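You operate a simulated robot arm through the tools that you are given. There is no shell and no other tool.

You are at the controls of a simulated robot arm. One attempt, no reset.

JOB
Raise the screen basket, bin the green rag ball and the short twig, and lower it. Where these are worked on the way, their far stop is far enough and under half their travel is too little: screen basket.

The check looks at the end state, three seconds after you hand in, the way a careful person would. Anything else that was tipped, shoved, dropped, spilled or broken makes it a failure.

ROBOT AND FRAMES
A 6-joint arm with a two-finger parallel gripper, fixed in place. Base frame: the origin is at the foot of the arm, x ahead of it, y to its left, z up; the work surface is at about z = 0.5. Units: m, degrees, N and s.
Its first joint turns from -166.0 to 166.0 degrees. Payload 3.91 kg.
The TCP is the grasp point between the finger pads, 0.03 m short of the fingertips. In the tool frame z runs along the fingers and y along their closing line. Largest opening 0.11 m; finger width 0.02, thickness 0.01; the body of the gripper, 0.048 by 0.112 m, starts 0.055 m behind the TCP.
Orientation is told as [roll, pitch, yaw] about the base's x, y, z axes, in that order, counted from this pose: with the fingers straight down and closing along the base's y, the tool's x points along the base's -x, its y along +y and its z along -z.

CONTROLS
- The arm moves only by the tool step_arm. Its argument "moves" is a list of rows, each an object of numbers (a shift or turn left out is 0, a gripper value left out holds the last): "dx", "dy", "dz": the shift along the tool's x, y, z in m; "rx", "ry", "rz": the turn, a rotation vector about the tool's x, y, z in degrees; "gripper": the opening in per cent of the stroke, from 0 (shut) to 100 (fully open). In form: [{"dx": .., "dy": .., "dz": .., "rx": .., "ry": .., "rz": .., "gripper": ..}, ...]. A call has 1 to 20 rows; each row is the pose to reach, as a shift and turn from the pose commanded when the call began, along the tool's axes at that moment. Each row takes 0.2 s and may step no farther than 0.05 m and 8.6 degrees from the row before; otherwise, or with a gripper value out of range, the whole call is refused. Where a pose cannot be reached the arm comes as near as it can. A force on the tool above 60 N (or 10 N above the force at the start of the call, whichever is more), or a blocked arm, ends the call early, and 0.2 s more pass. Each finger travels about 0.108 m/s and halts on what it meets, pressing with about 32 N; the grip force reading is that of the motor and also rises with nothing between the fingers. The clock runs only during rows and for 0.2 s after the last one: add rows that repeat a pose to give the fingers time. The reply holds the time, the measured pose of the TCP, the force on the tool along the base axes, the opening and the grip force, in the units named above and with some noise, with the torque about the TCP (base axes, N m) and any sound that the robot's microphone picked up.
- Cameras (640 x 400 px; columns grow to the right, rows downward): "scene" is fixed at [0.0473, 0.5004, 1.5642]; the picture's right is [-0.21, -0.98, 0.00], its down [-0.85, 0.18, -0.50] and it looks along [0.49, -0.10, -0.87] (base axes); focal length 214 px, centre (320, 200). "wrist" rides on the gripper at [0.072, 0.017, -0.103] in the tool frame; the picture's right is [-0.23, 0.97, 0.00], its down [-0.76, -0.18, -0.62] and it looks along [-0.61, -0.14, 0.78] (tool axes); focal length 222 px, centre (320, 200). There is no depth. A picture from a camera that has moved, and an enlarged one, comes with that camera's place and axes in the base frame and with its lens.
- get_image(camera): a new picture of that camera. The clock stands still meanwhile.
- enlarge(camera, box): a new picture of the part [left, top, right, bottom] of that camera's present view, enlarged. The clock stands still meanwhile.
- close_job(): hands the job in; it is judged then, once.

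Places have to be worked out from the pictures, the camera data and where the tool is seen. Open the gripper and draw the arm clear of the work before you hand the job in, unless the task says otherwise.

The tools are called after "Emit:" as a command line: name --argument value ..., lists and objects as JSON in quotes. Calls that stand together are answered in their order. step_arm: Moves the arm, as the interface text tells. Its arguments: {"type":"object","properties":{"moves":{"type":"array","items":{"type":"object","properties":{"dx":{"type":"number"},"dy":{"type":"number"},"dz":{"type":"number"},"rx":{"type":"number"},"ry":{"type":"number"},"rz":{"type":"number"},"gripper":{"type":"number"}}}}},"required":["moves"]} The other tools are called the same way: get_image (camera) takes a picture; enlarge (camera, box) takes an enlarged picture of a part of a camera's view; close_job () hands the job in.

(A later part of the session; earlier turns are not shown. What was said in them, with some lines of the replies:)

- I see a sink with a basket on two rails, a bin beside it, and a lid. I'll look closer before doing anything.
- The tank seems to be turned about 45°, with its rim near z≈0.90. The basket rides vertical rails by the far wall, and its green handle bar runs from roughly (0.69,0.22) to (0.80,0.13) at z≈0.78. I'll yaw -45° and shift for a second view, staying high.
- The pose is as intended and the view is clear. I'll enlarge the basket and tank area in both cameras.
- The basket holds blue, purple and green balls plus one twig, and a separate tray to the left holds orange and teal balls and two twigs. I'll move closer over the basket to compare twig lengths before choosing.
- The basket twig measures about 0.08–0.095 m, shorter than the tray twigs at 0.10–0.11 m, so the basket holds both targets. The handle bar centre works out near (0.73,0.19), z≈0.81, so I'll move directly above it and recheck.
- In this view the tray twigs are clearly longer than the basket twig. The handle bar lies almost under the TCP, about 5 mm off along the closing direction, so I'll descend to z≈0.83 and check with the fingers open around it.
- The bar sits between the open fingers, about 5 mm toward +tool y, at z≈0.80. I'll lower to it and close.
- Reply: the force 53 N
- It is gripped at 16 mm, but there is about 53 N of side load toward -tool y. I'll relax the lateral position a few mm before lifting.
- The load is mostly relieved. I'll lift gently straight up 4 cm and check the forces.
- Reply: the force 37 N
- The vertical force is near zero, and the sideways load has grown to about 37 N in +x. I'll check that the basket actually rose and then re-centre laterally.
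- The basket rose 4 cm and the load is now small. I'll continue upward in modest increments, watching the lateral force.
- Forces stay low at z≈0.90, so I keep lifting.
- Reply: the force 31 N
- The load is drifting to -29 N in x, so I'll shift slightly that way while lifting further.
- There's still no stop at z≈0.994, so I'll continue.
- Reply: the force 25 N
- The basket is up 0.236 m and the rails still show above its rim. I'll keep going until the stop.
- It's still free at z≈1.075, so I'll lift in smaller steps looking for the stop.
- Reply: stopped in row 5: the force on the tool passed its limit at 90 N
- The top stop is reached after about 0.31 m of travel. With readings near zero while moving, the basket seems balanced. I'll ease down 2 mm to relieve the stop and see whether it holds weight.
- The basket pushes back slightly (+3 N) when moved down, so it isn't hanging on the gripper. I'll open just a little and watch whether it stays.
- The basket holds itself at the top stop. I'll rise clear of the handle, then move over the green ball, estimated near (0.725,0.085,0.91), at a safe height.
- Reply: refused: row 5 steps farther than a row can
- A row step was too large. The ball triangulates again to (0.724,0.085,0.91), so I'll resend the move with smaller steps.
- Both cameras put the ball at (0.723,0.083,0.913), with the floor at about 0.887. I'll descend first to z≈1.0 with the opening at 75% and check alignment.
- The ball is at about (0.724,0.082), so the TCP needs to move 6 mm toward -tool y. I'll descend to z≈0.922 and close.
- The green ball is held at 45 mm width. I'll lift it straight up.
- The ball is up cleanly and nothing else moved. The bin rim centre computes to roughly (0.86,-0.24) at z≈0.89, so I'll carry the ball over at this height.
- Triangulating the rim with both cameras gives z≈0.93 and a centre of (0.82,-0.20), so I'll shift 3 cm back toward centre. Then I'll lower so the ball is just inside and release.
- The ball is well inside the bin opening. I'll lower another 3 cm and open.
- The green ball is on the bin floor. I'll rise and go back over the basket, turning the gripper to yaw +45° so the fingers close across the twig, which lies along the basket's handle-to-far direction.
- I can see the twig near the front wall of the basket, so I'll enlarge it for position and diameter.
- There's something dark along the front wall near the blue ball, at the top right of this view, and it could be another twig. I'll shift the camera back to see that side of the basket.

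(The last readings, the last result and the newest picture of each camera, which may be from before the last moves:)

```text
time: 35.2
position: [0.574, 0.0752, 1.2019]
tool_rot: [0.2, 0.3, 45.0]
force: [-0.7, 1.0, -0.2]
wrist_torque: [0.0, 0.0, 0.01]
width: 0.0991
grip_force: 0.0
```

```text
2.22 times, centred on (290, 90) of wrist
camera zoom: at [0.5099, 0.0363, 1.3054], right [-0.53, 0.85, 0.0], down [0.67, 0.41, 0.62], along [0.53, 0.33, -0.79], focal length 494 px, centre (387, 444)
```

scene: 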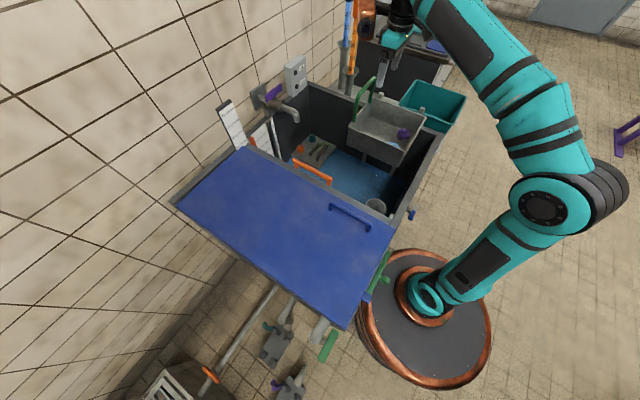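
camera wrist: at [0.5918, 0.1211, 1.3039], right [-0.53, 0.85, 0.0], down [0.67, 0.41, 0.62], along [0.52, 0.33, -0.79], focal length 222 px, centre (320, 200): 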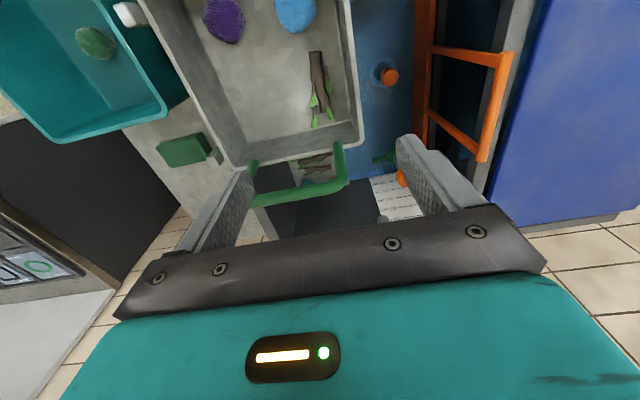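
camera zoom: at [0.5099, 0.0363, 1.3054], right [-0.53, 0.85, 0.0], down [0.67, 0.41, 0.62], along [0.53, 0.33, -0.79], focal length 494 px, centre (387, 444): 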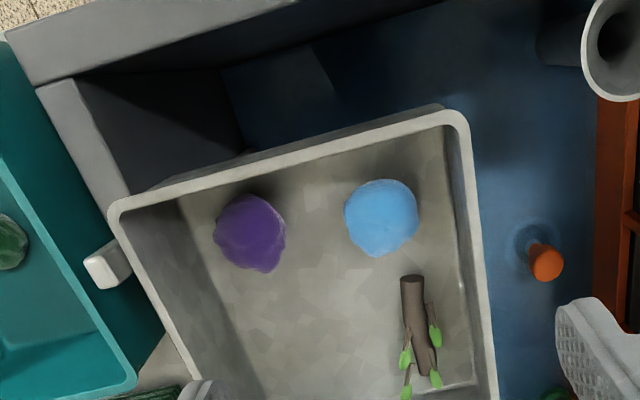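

There's only one twig in the basket; the dark strip was wall shadow. It runs from (0.621,0.134) to (0.686,0.193), centre z≈0.898, about 37 mm from the front wall. I'll offset the TCP inward so the gripper body clears the rim, with a 76 mm opening, and go to z≈1.05 first.

Emit:
step_arm --moves '[{"dx": -0.039, "dy": -0.006, "gripper": 69}, {"dx": -0.078, "dy": -0.012, "gripper": 69}, {"dx": -0.116, "dy": -0.0184, "gripper": 69}, {"dx": -0.116, "dy": -0.0184, "dz": 0.04}, {"dx": -0.116, "dy": -0.0184, "dz": 0.08}, {"dx": -0.116, "dy": -0.0184, "dz": 0.12}, {"dx": -0.116, "dy": -0.0184, "dz": 0.15}, {"dx": -0.116, "dy": -0.0184, "dz": 0.15}]'

Emit:
get_image --camera "wrist"

Emit:
enlarge --camera "scene" --box '[300, 60, 480, 200]'

```text
time: 37.0
position: [0.6679, 0.146, 1.0504]
tool_rot: [0.2, 0.3, 45.2]
force: [-1.4, 0.4, 0.5]
wrist_torque: [-0.01, 0.0, -0.01]
width: 0.0757
grip_force: 0.1
```

```text
taken
camera wrist: at [0.6048, 0.1078, 1.1535], right [-0.53, 0.85, 0.0], down [0.67, 0.41, 0.62], along [0.53, 0.33, -0.79], focal length 222 px, centre (320, 200)
```

wrist: 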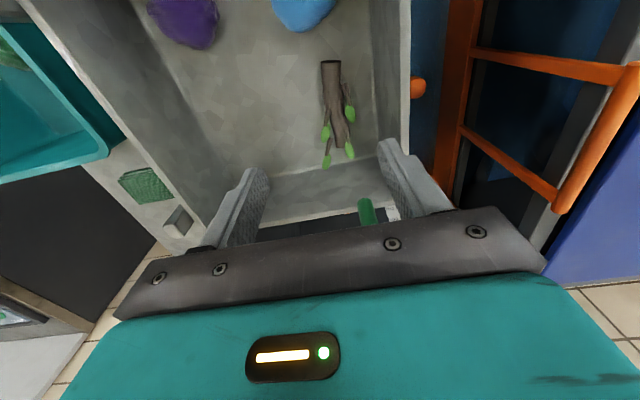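

```text
2.86 times, centred on (390, 130) of scene
camera zoom: at [0.0473, 0.5004, 1.5642], right [-0.21, -0.98, 0.0], down [-0.85, 0.18, -0.5], along [0.49, -0.1, -0.87], focal length 613 px, centre (120, 400)
```

zoom: 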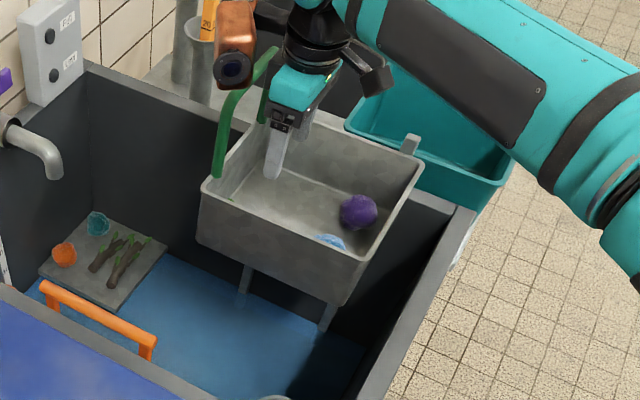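

Before descending I need to check the copper wrist link, which appears near the handle top. I'll enlarge that area.

Emit:
enlarge --camera "scene" --box '[340, 40, 440, 130]'

Emit:
get_image --camera "scene"

```text
4.44 times, centred on (390, 85) of scene
camera zoom: at [0.0473, 0.5004, 1.5642], right [-0.21, -0.98, 0.0], down [-0.85, 0.18, -0.5], along [0.49, -0.1, -0.87], focal length 953 px, centre (9, 711)
```

zoom: 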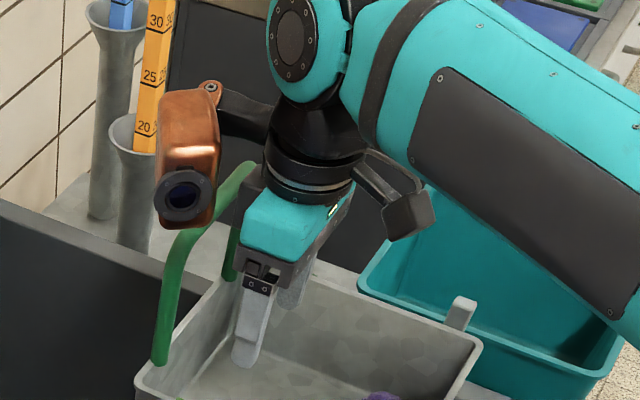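

```text
taken
```

scene: 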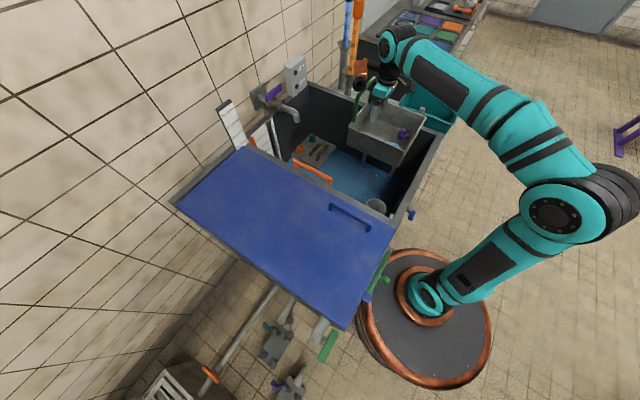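

The copper part is a tool-mounted unit at about tool (-0.06,+0.065), with its bottom roughly 0.10 above the TCP. A straight descent here would put it into the handle's near corner. I'll yaw to 55° and grip near the twig's far-from-handle end (TCP ≈ (0.649,0.1245)), which keeps about 2 cm clearance.

Emit:
step_arm --moves '[{"dx": 0.015, "dy": -0.001, "rz": -5, "gripper": 78}, {"dx": 0.0285, "dy": -0.0019, "rz": -10, "gripper": 78}, {"dx": 0.0285, "dy": -0.0019, "rz": -10, "gripper": 78}]'

Emit:
get_image --camera "wrist"

Emit:
enlarge --camera "scene" --box '[340, 40, 440, 130]'

```text
time: 37.8
position: [0.6453, 0.1244, 1.0486]
tool_rot: [0.2, 0.2, 55.0]
force: [-0.6, 0.0, -0.2]
wrist_torque: [0.02, 0.03, -0.02]
width: 0.0859
grip_force: 0.1
```

```text
taken
camera wrist: at [0.5903, 0.0749, 1.1518], right [-0.67, 0.74, 0.0], down [0.59, 0.52, 0.62], along [0.46, 0.41, -0.79], focal length 222 px, centre (320, 200)
```

wrist: 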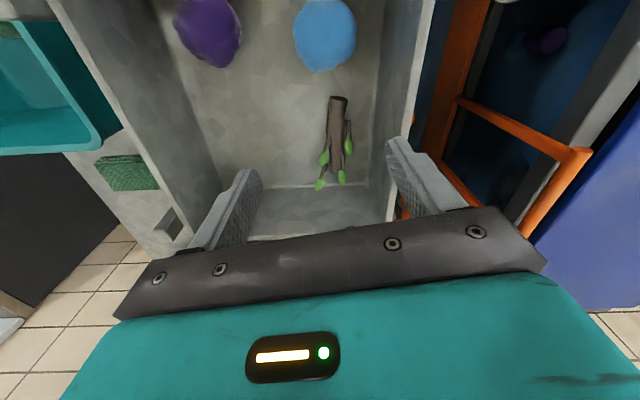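

```text
4.44 times, centred on (390, 85) of scene
camera zoom: at [0.0473, 0.5004, 1.5642], right [-0.21, -0.98, 0.0], down [-0.85, 0.18, -0.5], along [0.49, -0.1, -0.87], focal length 953 px, centre (9, 711)
```

zoom: 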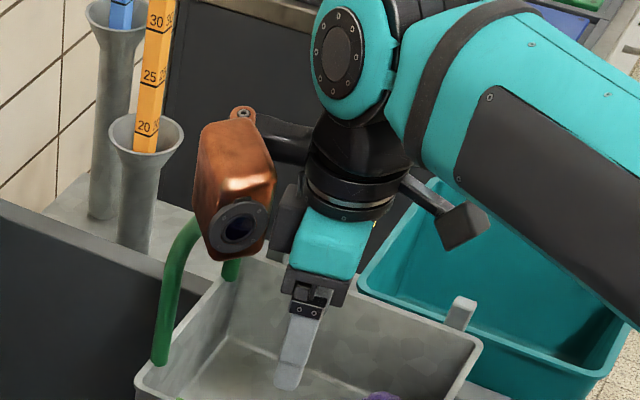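

The refined estimate puts the copper unit at tool (-0.07,0.07), 0.10–0.13 above the TCP. Its edge will be about 2 cm from the handle. I'll descend to z≈0.97 first and look.

Emit:
step_arm --moves '[{"dy": -0.003, "dz": 0.02}, {"dy": -0.003, "dz": 0.04}, {"dy": -0.003, "dz": 0.06}, {"dy": -0.003, "dz": 0.075}, {"dy": -0.003, "dz": 0.075}]'

Emit:
get_image --camera "wrist"

Emit:
enlarge --camera "scene" --box '[340, 40, 440, 130]'

```text
time: 39.0
position: [0.648, 0.1242, 0.9757]
tool_rot: [0.2, 0.3, 55.0]
force: [0.2, 0.5, -0.1]
wrist_torque: [0.01, 0.0, 0.02]
width: 0.0859
grip_force: 0.1
```

```text
taken
camera wrist: at [0.5916, 0.0737, 1.0787], right [-0.67, 0.74, 0.0], down [0.59, 0.52, 0.62], along [0.46, 0.41, -0.79], focal length 222 px, centre (320, 200)
```

wrist: 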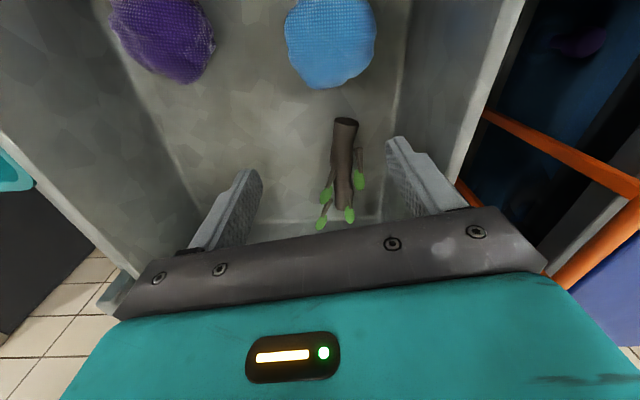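

```text
4.44 times, centred on (390, 85) of scene
camera zoom: at [0.0473, 0.5004, 1.5642], right [-0.21, -0.98, 0.0], down [-0.85, 0.18, -0.5], along [0.49, -0.1, -0.87], focal length 953 px, centre (9, 711)
```

zoom: 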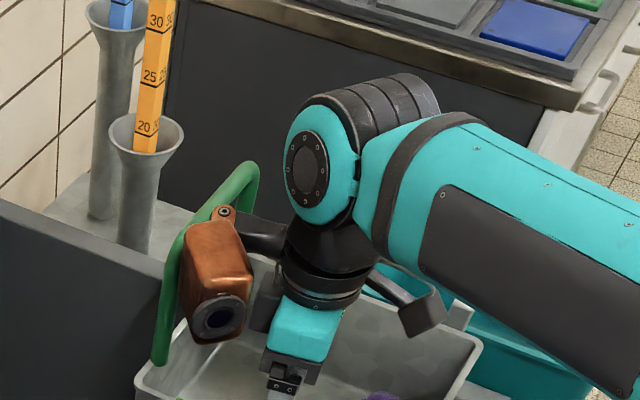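

Clearance between the copper unit and the handle still works out to about 2 cm. The twig is between the fingers, so I'll keep descending in small steps to z≈0.93.

Emit:
step_arm --moves '[{"dz": 0.012}, {"dz": 0.024}, {"dz": 0.036}, {"dz": 0.046}, {"dz": 0.046}]'

Emit:
get_image --camera "wrist"

Emit:
enlarge --camera "scene" --box '[340, 60, 440, 150]'

```text
time: 40.2
position: [0.6477, 0.1234, 0.9291]
tool_rot: [0.2, 0.3, 55.0]
force: [-0.2, 0.7, -0.1]
wrist_torque: [0.0, 0.01, 0.01]
width: 0.0858
grip_force: 0.0
```

```text
taken
camera wrist: at [0.5926, 0.0735, 1.0323], right [-0.67, 0.74, 0.0], down [0.59, 0.52, 0.62], along [0.46, 0.41, -0.79], focal length 222 px, centre (320, 200)
```

wrist: 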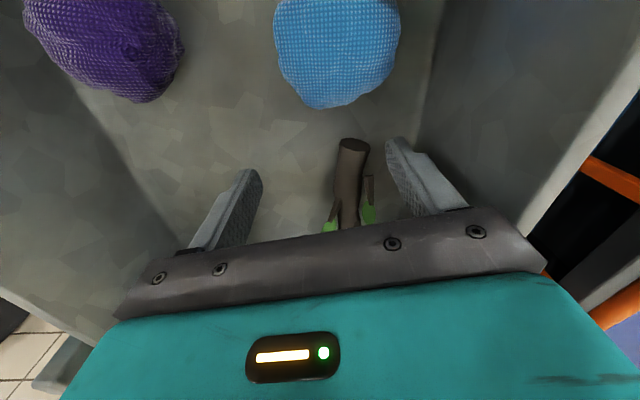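

```text
4.44 times, centred on (390, 105) of scene
camera zoom: at [0.0473, 0.5004, 1.5642], right [-0.21, -0.98, 0.0], down [-0.85, 0.18, -0.5], along [0.49, -0.1, -0.87], focal length 953 px, centre (9, 622)
```

zoom: 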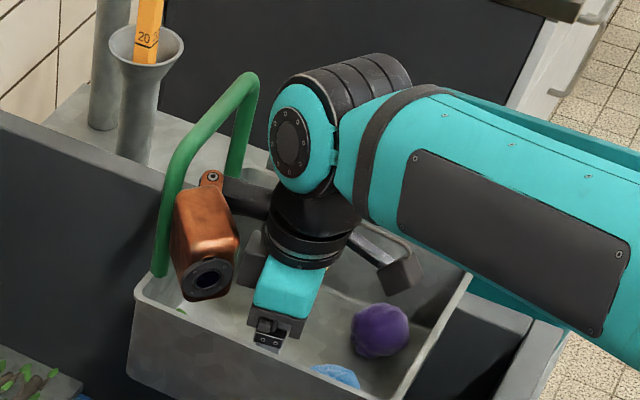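

It's clear so far with no contact forces, and the twig end is between the fingertips. I'll lower another 7 mm and check for floor contact.

Emit:
step_arm --moves '[{"dz": 0.003}, {"dz": 0.006}, {"dz": 0.007}, {"dz": 0.007}]'

```text
time: 41.2
position: [0.6473, 0.1226, 0.9213]
tool_rot: [0.1, 0.2, 54.9]
force: [0.7, 0.0, -0.8]
wrist_torque: [0.01, 0.0, 0.0]
width: 0.086
grip_force: 0.0
```

There's no floor contact at z=0.921, so I'll close on the twig.

Emit:
step_arm --moves '[{"gripper": 0}, {"gripper": 0}, {"gripper": 0}, {"gripper": 0}]'

Emit:
get_image --camera "wrist"

```text
time: 42.2
position: [0.6476, 0.1228, 0.9214]
tool_rot: [0.3, 0.2, 54.9]
force: [-0.5, 0.1, 0.3]
wrist_torque: [0.01, -0.03, -0.01]
width: 0.0206
grip_force: 31.8
```

```text
taken
camera wrist: at [0.5924, 0.0732, 1.0251], right [-0.67, 0.74, 0.0], down [0.59, 0.52, 0.62], along [0.46, 0.41, -0.79], focal length 222 px, centre (320, 200)
```

wrist: 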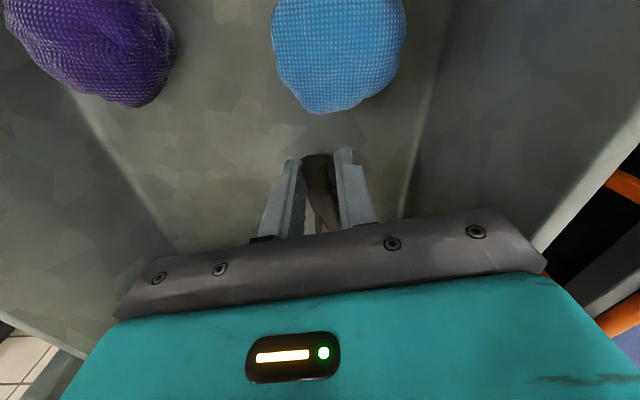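

The twig is pinched at 20.6 mm. I'll lift gently straight up, then ease away from the handle side as it clears.

Emit:
step_arm --moves '[{"dz": -0.015}, {"dz": -0.035}, {"dz": -0.055}, {"dz": -0.08, "dx": 0.005}, {"dz": -0.11, "dx": 0.01}, {"dz": -0.14, "dx": 0.015}, {"dz": -0.175, "dx": 0.02}, {"dz": -0.21, "dx": 0.02}, {"dz": -0.24, "dx": 0.02}, {"dz": -0.24, "dx": 0.02}]'

Emit:
get_image --camera "wrist"

Emit:
enlarge --camera "scene" --box '[300, 40, 480, 180]'

```text
time: 44.4
position: [0.6372, 0.1055, 1.1622]
tool_rot: [0.2, 0.3, 54.9]
force: [-1.3, 1.2, -0.1]
wrist_torque: [0.01, 0.01, -0.01]
width: 0.0204
grip_force: 32.1
```

```text
taken
camera wrist: at [0.5825, 0.0559, 1.266], right [-0.67, 0.74, 0.0], down [0.59, 0.52, 0.62], along [0.46, 0.41, -0.79], focal length 222 px, centre (320, 200)
```

wrist: 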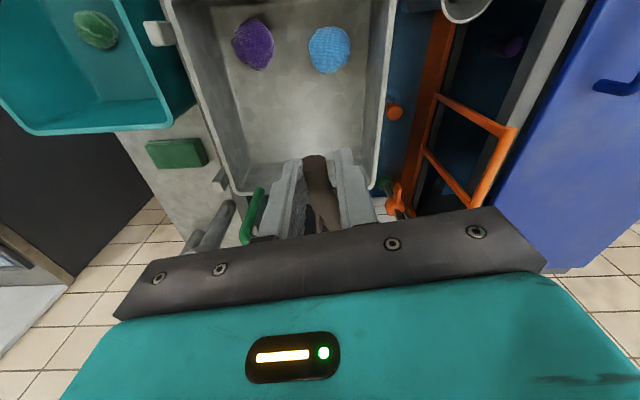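

```text
2.86 times, centred on (390, 110) of scene
camera zoom: at [0.0473, 0.5004, 1.5642], right [-0.21, -0.98, 0.0], down [-0.85, 0.18, -0.5], along [0.49, -0.1, -0.87], focal length 613 px, centre (120, 457)
```

zoom: 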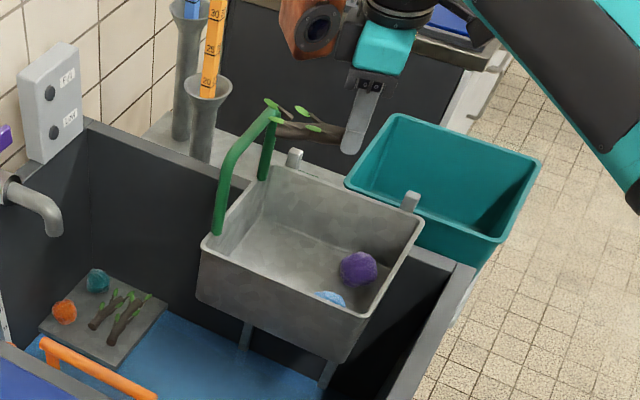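

The twig is held level and the blue and purple balls are undisturbed. I'll carry it over the bin, aiming at TCP (0.806,-0.212), keeping the yaw so it lies within the bin opening.

Emit:
step_arm --moves '[{"dz": -0.03}, {"dx": 0.018, "dy": -0.0356, "dz": -0.03}, {"dx": 0.036, "dy": -0.0713, "dz": -0.03}, {"dx": 0.054, "dy": -0.107, "dz": -0.03}, {"dx": 0.072, "dy": -0.1426, "dz": -0.03}, {"dx": 0.09, "dy": -0.178, "dz": -0.03}, {"dx": 0.108, "dy": -0.214, "dz": -0.03}, {"dx": 0.126, "dy": -0.2495, "dz": -0.03}, {"dx": 0.144, "dy": -0.285, "dz": -0.03}, {"dx": 0.1625, "dy": -0.3208, "dz": -0.03}, {"dx": 0.1625, "dy": -0.3208, "dz": -0.03}]'

Emit:
get_image --camera "wrist"

Emit:
enlarge --camera "scene" --box '[320, 20, 500, 160]'

```text
time: 46.8
position: [0.8048, -0.2101, 1.1903]
tool_rot: [0.1, 0.3, 55.0]
force: [-0.2, -0.5, 0.0]
wrist_torque: [0.0, -0.03, 0.02]
width: 0.0205
grip_force: 32.2
```

```text
taken
camera wrist: at [0.7496, -0.2597, 1.2937], right [-0.67, 0.74, 0.0], down [0.59, 0.52, 0.62], along [0.46, 0.41, -0.79], focal length 222 px, centre (320, 200)
```

wrist: 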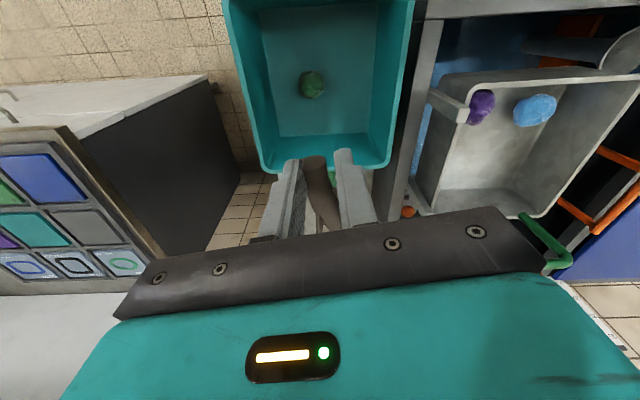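

```text
2.86 times, centred on (410, 90) of scene
camera zoom: at [0.0473, 0.5004, 1.5642], right [-0.21, -0.98, 0.0], down [-0.85, 0.18, -0.5], along [0.49, -0.1, -0.87], focal length 613 px, centre (63, 514)
```

zoom: 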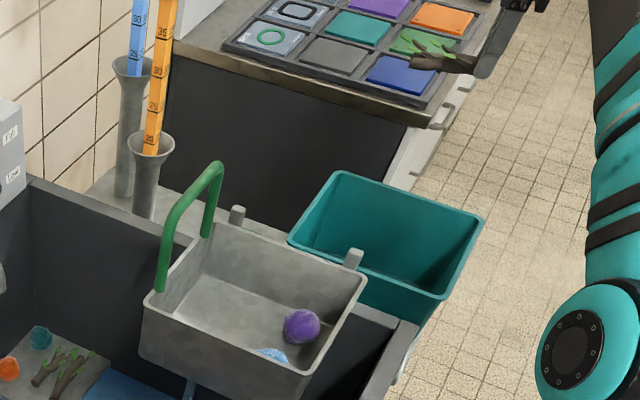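

The bin is directly below, and I'll nudge 2 cm away from the near edge so the whole twig is inside. Then I'll lower to rim level and check.

Emit:
step_arm --moves '[{"dx": 0.02, "dz": 0.04}, {"dx": 0.02, "dz": 0.085}, {"dx": 0.02, "dz": 0.13}, {"dx": 0.02, "dz": 0.175}, {"dx": 0.02, "dz": 0.22}, {"dx": 0.02, "dz": 0.265}, {"dx": 0.02, "dz": 0.265}]'

Emit:
get_image --camera "wrist"

Emit:
enlarge --camera "scene" --box '[320, 20, 500, 160]'

```text
time: 48.4
position: [0.7892, -0.2271, 0.9247]
tool_rot: [0.2, 0.4, 55.0]
force: [0.8, 0.1, 0.1]
wrist_torque: [-0.02, -0.03, 0.0]
width: 0.0205
grip_force: 31.8
```

```text
taken
camera wrist: at [0.734, -0.2762, 1.0274], right [-0.67, 0.74, 0.0], down [0.59, 0.52, 0.62], along [0.46, 0.41, -0.79], focal length 222 px, centre (320, 200)
```

wrist: 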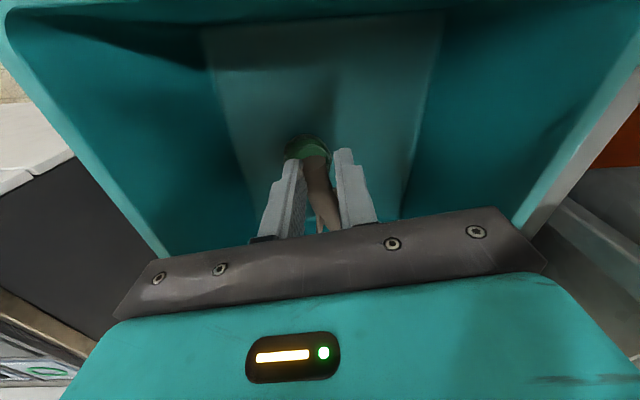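

```text
2.86 times, centred on (410, 90) of scene
camera zoom: at [0.0473, 0.5004, 1.5642], right [-0.21, -0.98, 0.0], down [-0.85, 0.18, -0.5], along [0.49, -0.1, -0.87], focal length 613 px, centre (63, 514)
```

zoom: 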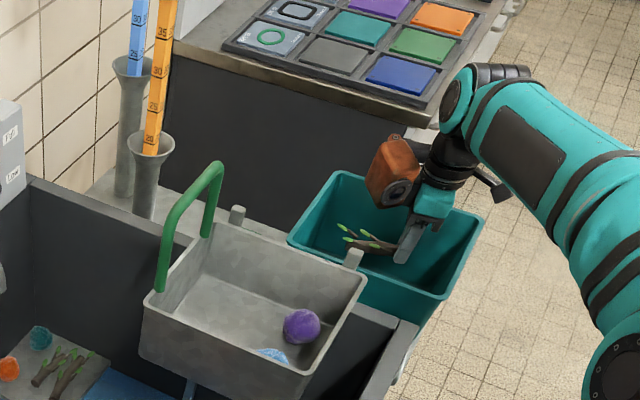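

The twig is wholly inside the bin rim, so I'll release it.

Emit:
step_arm --moves '[{"dz": 0.015}, {"dz": 0.015, "gripper": 70}, {"dz": 0.015, "gripper": 70}, {"dz": 0.015, "gripper": 70}]'

Emit:
get_image --camera "wrist"

```text
time: 49.4
position: [0.7913, -0.2272, 0.9082]
tool_rot: [0.2, 0.4, 55.0]
force: [0.3, -0.5, 0.4]
wrist_torque: [0.03, -0.04, -0.03]
width: 0.0771
grip_force: 0.1
```

```text
taken
camera wrist: at [0.7359, -0.2776, 1.0125], right [-0.67, 0.74, 0.0], down [0.59, 0.52, 0.62], along [0.46, 0.41, -0.79], focal length 222 px, centre (320, 200)
```

wrist: 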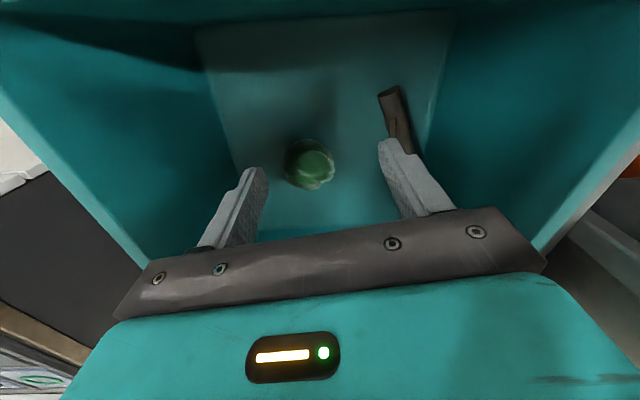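

Both the ball and twig are in the bin. I'll rise and return above the handle at yaw -45°, at the spot where I gripped it before.

Emit:
step_arm --moves '[{"dz": -0.045}, {"dz": -0.09}, {"dz": -0.135}, {"dz": -0.18}, {"dz": -0.225}, {"dz": -0.27}, {"dz": -0.305}, {"dx": -0.0258, "dy": 0.02325, "dz": -0.305, "rz": 8.33}, {"dx": -0.0517, "dy": 0.0465, "dz": -0.305, "rz": 16.67}, {"dx": -0.0775, "dy": 0.06975, "dz": -0.305, "rz": 25}, {"dx": -0.1033, "dy": 0.093, "dz": -0.305, "rz": 33.33}, {"dx": -0.1291, "dy": 0.1163, "dz": -0.305, "rz": 41.67}, {"dx": -0.155, "dy": 0.1395, "dz": -0.305, "rz": 50}, {"dx": -0.1808, "dy": 0.1628, "dz": -0.305, "rz": 58.33}, {"dx": -0.2066, "dy": 0.186, "dz": -0.305, "rz": 66.67}, {"dx": -0.2324, "dy": 0.2093, "dz": -0.305, "rz": 75}, {"dx": -0.2583, "dy": 0.2325, "dz": -0.305, "rz": 83.33}, {"dx": -0.2841, "dy": 0.2558, "dz": -0.305, "rz": 91.67}, {"dx": -0.3099, "dy": 0.279, "dz": -0.305, "rz": 100}, {"dx": -0.3099, "dy": 0.279, "dz": -0.305, "rz": 100}]'

Emit:
get_image --camera "wrist"

Emit:
enlarge --camera "scene" --box '[300, 40, 480, 180]'

```text
time: 53.6
position: [0.7472, 0.1881, 1.2169]
tool_rot: [-0.3, 0.1, -45.1]
force: [-0.7, 0.1, 0.3]
wrist_torque: [0.0, 0.0, -0.03]
width: 0.0771
grip_force: 0.1
```

```text
taken
camera wrist: at [0.7079, 0.2511, 1.319], right [0.85, 0.53, -0.01], down [0.42, -0.66, 0.62], along [0.32, -0.53, -0.78], focal length 222 px, centre (320, 200)
```

wrist: 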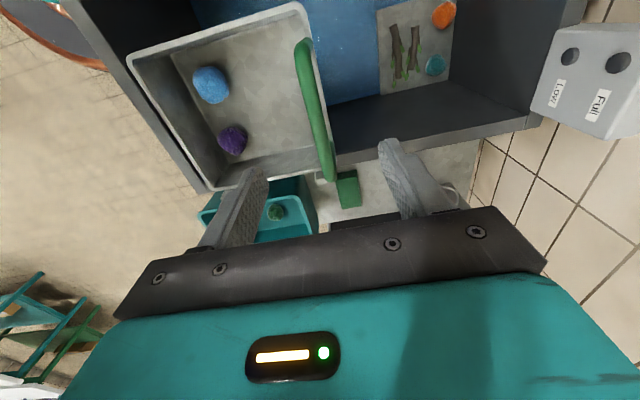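

```text
2.86 times, centred on (390, 110) of scene
camera zoom: at [0.0473, 0.5004, 1.5642], right [-0.21, -0.98, 0.0], down [-0.85, 0.18, -0.5], along [0.49, -0.1, -0.87], focal length 613 px, centre (120, 457)
```

zoom: 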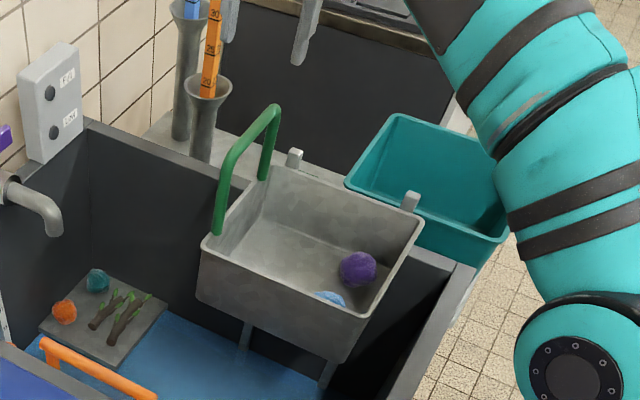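

The basket is still at the top stop. I'll correct about 6 mm laterally, lower onto the handle bar at z≈1.107, and grip it.

Emit:
step_arm --moves '[{"dx": 0.0037, "dy": -0.0058, "dz": 0.03}, {"dx": 0.0037, "dy": -0.0058, "dz": 0.06}, {"dx": 0.0037, "dy": -0.0058, "dz": 0.085}, {"dx": 0.0037, "dy": -0.0058, "dz": 0.11}, {"dx": 0.0037, "dy": -0.0058, "dz": 0.11}]'

Emit:
get_image --camera "wrist"

```text
time: 54.8
position: [0.7384, 0.1824, 1.107]
tool_rot: [-0.3, 0.1, -45.0]
force: [-0.4, 1.4, 0.3]
wrist_torque: [0.0, 0.0, 0.01]
width: 0.0771
grip_force: 0.2
```

```text
taken
camera wrist: at [0.6987, 0.247, 1.2098], right [0.85, 0.53, -0.01], down [0.42, -0.66, 0.62], along [0.32, -0.53, -0.78], focal length 222 px, centre (320, 200)
```

wrist: 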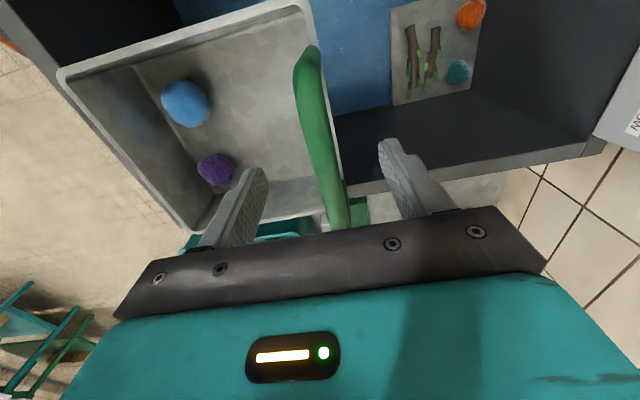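

The bar is 4–5 mm toward +tool y from the TCP, so I'll shift and then close.

Emit:
step_arm --moves '[{"dx": 0.001, "dy": 0.0043}, {"dx": 0.001, "dy": 0.0043, "gripper": 0}, {"dx": 0.001, "dy": 0.0043, "gripper": 0}, {"dx": 0.001, "dy": 0.0043, "gripper": 0}, {"dx": 0.001, "dy": 0.0043, "gripper": 0}]'

```text
time: 56.0
position: [0.741, 0.1874, 1.1064]
tool_rot: [-0.2, 0.1, -45.0]
force: [-0.3, -1.9, 0.0]
wrist_torque: [-0.03, 0.03, -0.01]
width: 0.0157
grip_force: 45.3
```

It's gripped at 15.7 mm with almost no side load. I'll lower gently, checking forces in stages.

Emit:
step_arm --moves '[{"dz": 0.012}, {"dz": 0.024}, {"dz": 0.036}, {"dz": 0.048}, {"dz": 0.06}, {"dz": 0.06}]'

```text
time: 57.4
position: [0.7408, 0.187, 1.0469]
tool_rot: [-0.3, 0.1, -45.0]
force: [-1.1, -11.5, 3.0]
wrist_torque: [-0.46, -0.28, 0.07]
width: 0.0159
grip_force: 45.2
```

Lowering is smooth with small forces, so I continue.

Emit:
step_arm --moves '[{"dz": 0.012}, {"dz": 0.024}, {"dz": 0.036}, {"dz": 0.048}, {"dz": 0.06}, {"dz": 0.07}, {"dz": 0.07}]'

Emit:
enlarge --camera "scene" --box '[300, 60, 480, 200]'

```text
time: 59.0
position: [0.7404, 0.187, 0.9761]
tool_rot: [-0.2, 0.2, -45.0]
force: [3.4, -21.2, 1.9]
wrist_torque: [-0.71, -0.39, 0.05]
width: 0.0159
grip_force: 44.8
```

```text
2.86 times, centred on (390, 130) of scene
camera zoom: at [0.0473, 0.5004, 1.5642], right [-0.21, -0.98, 0.0], down [-0.85, 0.18, -0.5], along [0.49, -0.1, -0.87], focal length 613 px, centre (120, 400)
```

zoom: 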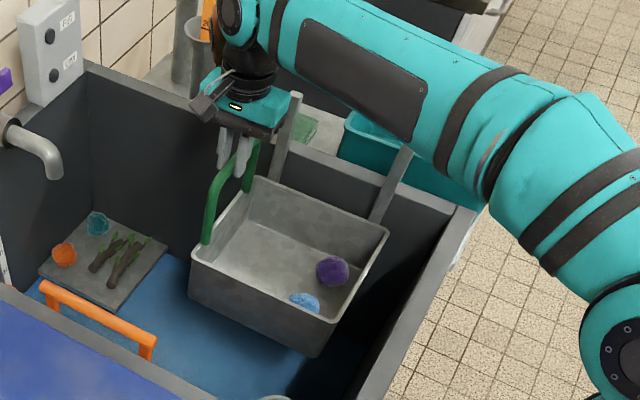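

The basket is going down cleanly. I'll trim 1 mm for the side load and continue.

Emit:
step_arm --moves '[{"dx": -0.001, "dy": -0.0008, "dz": 0.01}, {"dx": -0.001, "dy": -0.0008, "dz": 0.022}, {"dx": -0.001, "dy": -0.0008, "dz": 0.034}, {"dx": -0.001, "dy": -0.0008, "dz": 0.046}, {"dx": -0.001, "dy": -0.0008, "dz": 0.058}, {"dx": -0.001, "dy": -0.0008, "dz": 0.07}, {"dx": -0.001, "dy": -0.0008, "dz": 0.07}]'

```text
time: 60.6
position: [0.74, 0.1869, 0.9081]
tool_rot: [-0.3, 0.2, -45.0]
force: [24.5, -10.9, 2.9]
wrist_torque: [-0.39, -0.75, 0.01]
width: 0.0158
grip_force: 45.1
```

At z≈0.908 I'll trim again toward the load and continue to z≈0.83.

Emit:
step_arm --moves '[{"dx": -0.0015, "dy": 0.0006, "dz": 0.01}, {"dx": -0.0015, "dy": 0.0006, "dz": 0.022}, {"dx": -0.0015, "dy": 0.0006, "dz": 0.034}, {"dx": -0.0015, "dy": 0.0006, "dz": 0.046}, {"dx": -0.0015, "dy": 0.0006, "dz": 0.058}, {"dx": -0.0015, "dy": 0.0006, "dz": 0.075}, {"dx": -0.0015, "dy": 0.0006, "dz": 0.075}]'

```text
time: 62.2
position: [0.74, 0.1891, 0.8313]
tool_rot: [-0.4, 0.1, -45.0]
force: [22.1, 9.6, 2.4]
wrist_torque: [0.31, -0.37, 0.0]
width: 0.0157
grip_force: 45.3
```

About 32 mm remain to the bottom stop, so I'll go in small steps until contact.

Emit:
step_arm --moves '[{"dx": -0.0005, "dy": 0.0012, "dz": 0.007}, {"dx": -0.0005, "dy": 0.0012, "dz": 0.014}, {"dx": -0.0005, "dy": 0.0012, "dz": 0.02}, {"dx": -0.0005, "dy": 0.0012, "dz": 0.026}, {"dx": -0.0005, "dy": 0.0012, "dz": 0.03}, {"dx": -0.0005, "dy": 0.0012, "dz": 0.033}, {"dx": -0.0005, "dy": 0.0012, "dz": 0.033}]'

```text
time: 63.8
position: [0.7403, 0.1874, 0.7991]
tool_rot: [-0.2, 0.1, -45.0]
force: [-12.7, -6.3, 35.3]
wrist_torque: [-0.14, 0.11, 0.01]
width: 0.0154
grip_force: 45.3
```

There's +35 N vertical at z=0.799, so the basket is on its bottom stop. I'll open the fingers in place (wide, staying clear of the purple and blue balls) and check.

Emit:
step_arm --moves '[{"dz": -0.0005}, {"dz": -0.0005, "gripper": 40}, {"dz": -0.0005, "gripper": 40}, {"dz": -0.0005, "gripper": 40}]'

Emit:
get_image --camera "wrist"

```text
time: 64.8
position: [0.7408, 0.1883, 0.7992]
tool_rot: [-0.4, 0.1, -45.0]
force: [-0.1, 0.4, 0.0]
wrist_torque: [0.0, 0.0, 0.02]
width: 0.044
grip_force: 0.0
```

```text
taken
camera wrist: at [0.7023, 0.2511, 0.9016], right [0.85, 0.53, -0.01], down [0.42, -0.66, 0.62], along [0.32, -0.53, -0.78], focal length 222 px, centre (320, 200)
```

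wrist: 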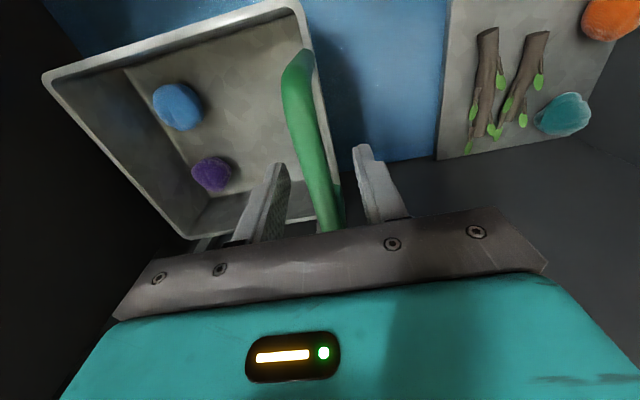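

The basket is released and back at its original level. I'll withdraw straight up and away to a high parking pose.

Emit:
step_arm --moves '[{"dz": -0.02}, {"dz": -0.05}, {"dz": -0.09}, {"dz": -0.13}, {"dz": -0.17}, {"dz": -0.21}, {"dz": -0.25}, {"dz": -0.29}, {"dz": -0.33}, {"dz": -0.37}, {"dz": -0.41}, {"dz": -0.42, "dx": 0.03, "dy": -0.03, "gripper": 90}, {"dz": -0.42, "dx": 0.05, "dy": -0.06, "gripper": 90}, {"dz": -0.42, "dx": 0.07, "dy": -0.09, "gripper": 90}, {"dz": -0.42, "dx": 0.07, "dy": -0.09, "gripper": 90}]'

Emit:
get_image --camera "scene"

Emit:
enlarge --camera "scene" --box '[260, 60, 480, 220]'

Emit:
get_image --camera "wrist"

```text
time: 68.0
position: [0.6284, 0.1703, 1.2223]
tool_rot: [-0.3, 0.1, -44.9]
force: [-0.4, -0.9, -0.6]
wrist_torque: [0.01, 0.01, 0.02]
width: 0.0989
grip_force: 0.0
```

```text
taken
```

scene: 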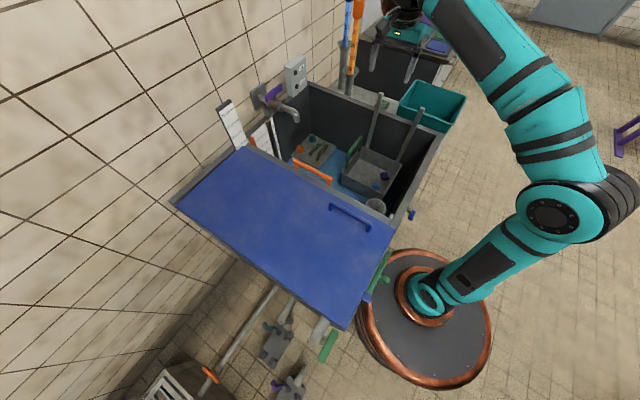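

```text
2.50 times, centred on (370, 140) of scene
camera zoom: at [0.0473, 0.5004, 1.5642], right [-0.21, -0.98, 0.0], down [-0.85, 0.18, -0.5], along [0.49, -0.1, -0.87], focal length 536 px, centre (195, 350)
```

zoom: 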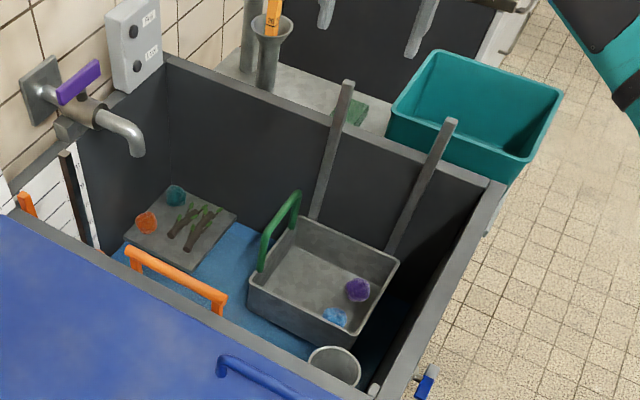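

```text
taken
camera wrist: at [0.589, 0.234, 1.3249], right [0.85, 0.53, -0.01], down [0.42, -0.66, 0.62], along [0.32, -0.53, -0.78], focal length 222 px, centre (320, 200)
```

wrist: 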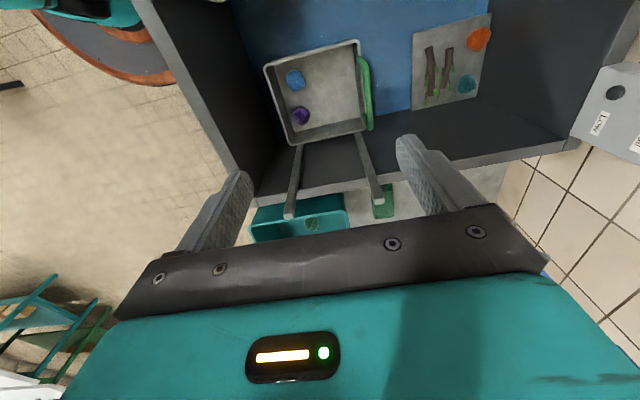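

The basket is back down with the blue and purple balls still in it, the green ball and short twig are in the bin, and nothing else has moved. The arm is clear with the gripper open, so I'm handing in.

Emit:
close_job

```text
The job is handed in.
```

The job is done and handed in. The green rag ball and the short twig are in the bin, and the screen basket is lowered again.

- **Basket:** I raised it to its top stop, about 0.31 m of travel, and it stayed up by itself while I worked. It is now back on its bottom stop.
- **Which twig:** I took the one in the basket as the short one. It measured about 0.09 m, and the two on the side tray measured about 0.10–0.11 m.
- **Everything else:** The blue and purple balls are still in the basket. In the last pictures nothing else looked tipped, shoved or dropped.
- **Arm:** It is parked high above the tank with the gripper open.
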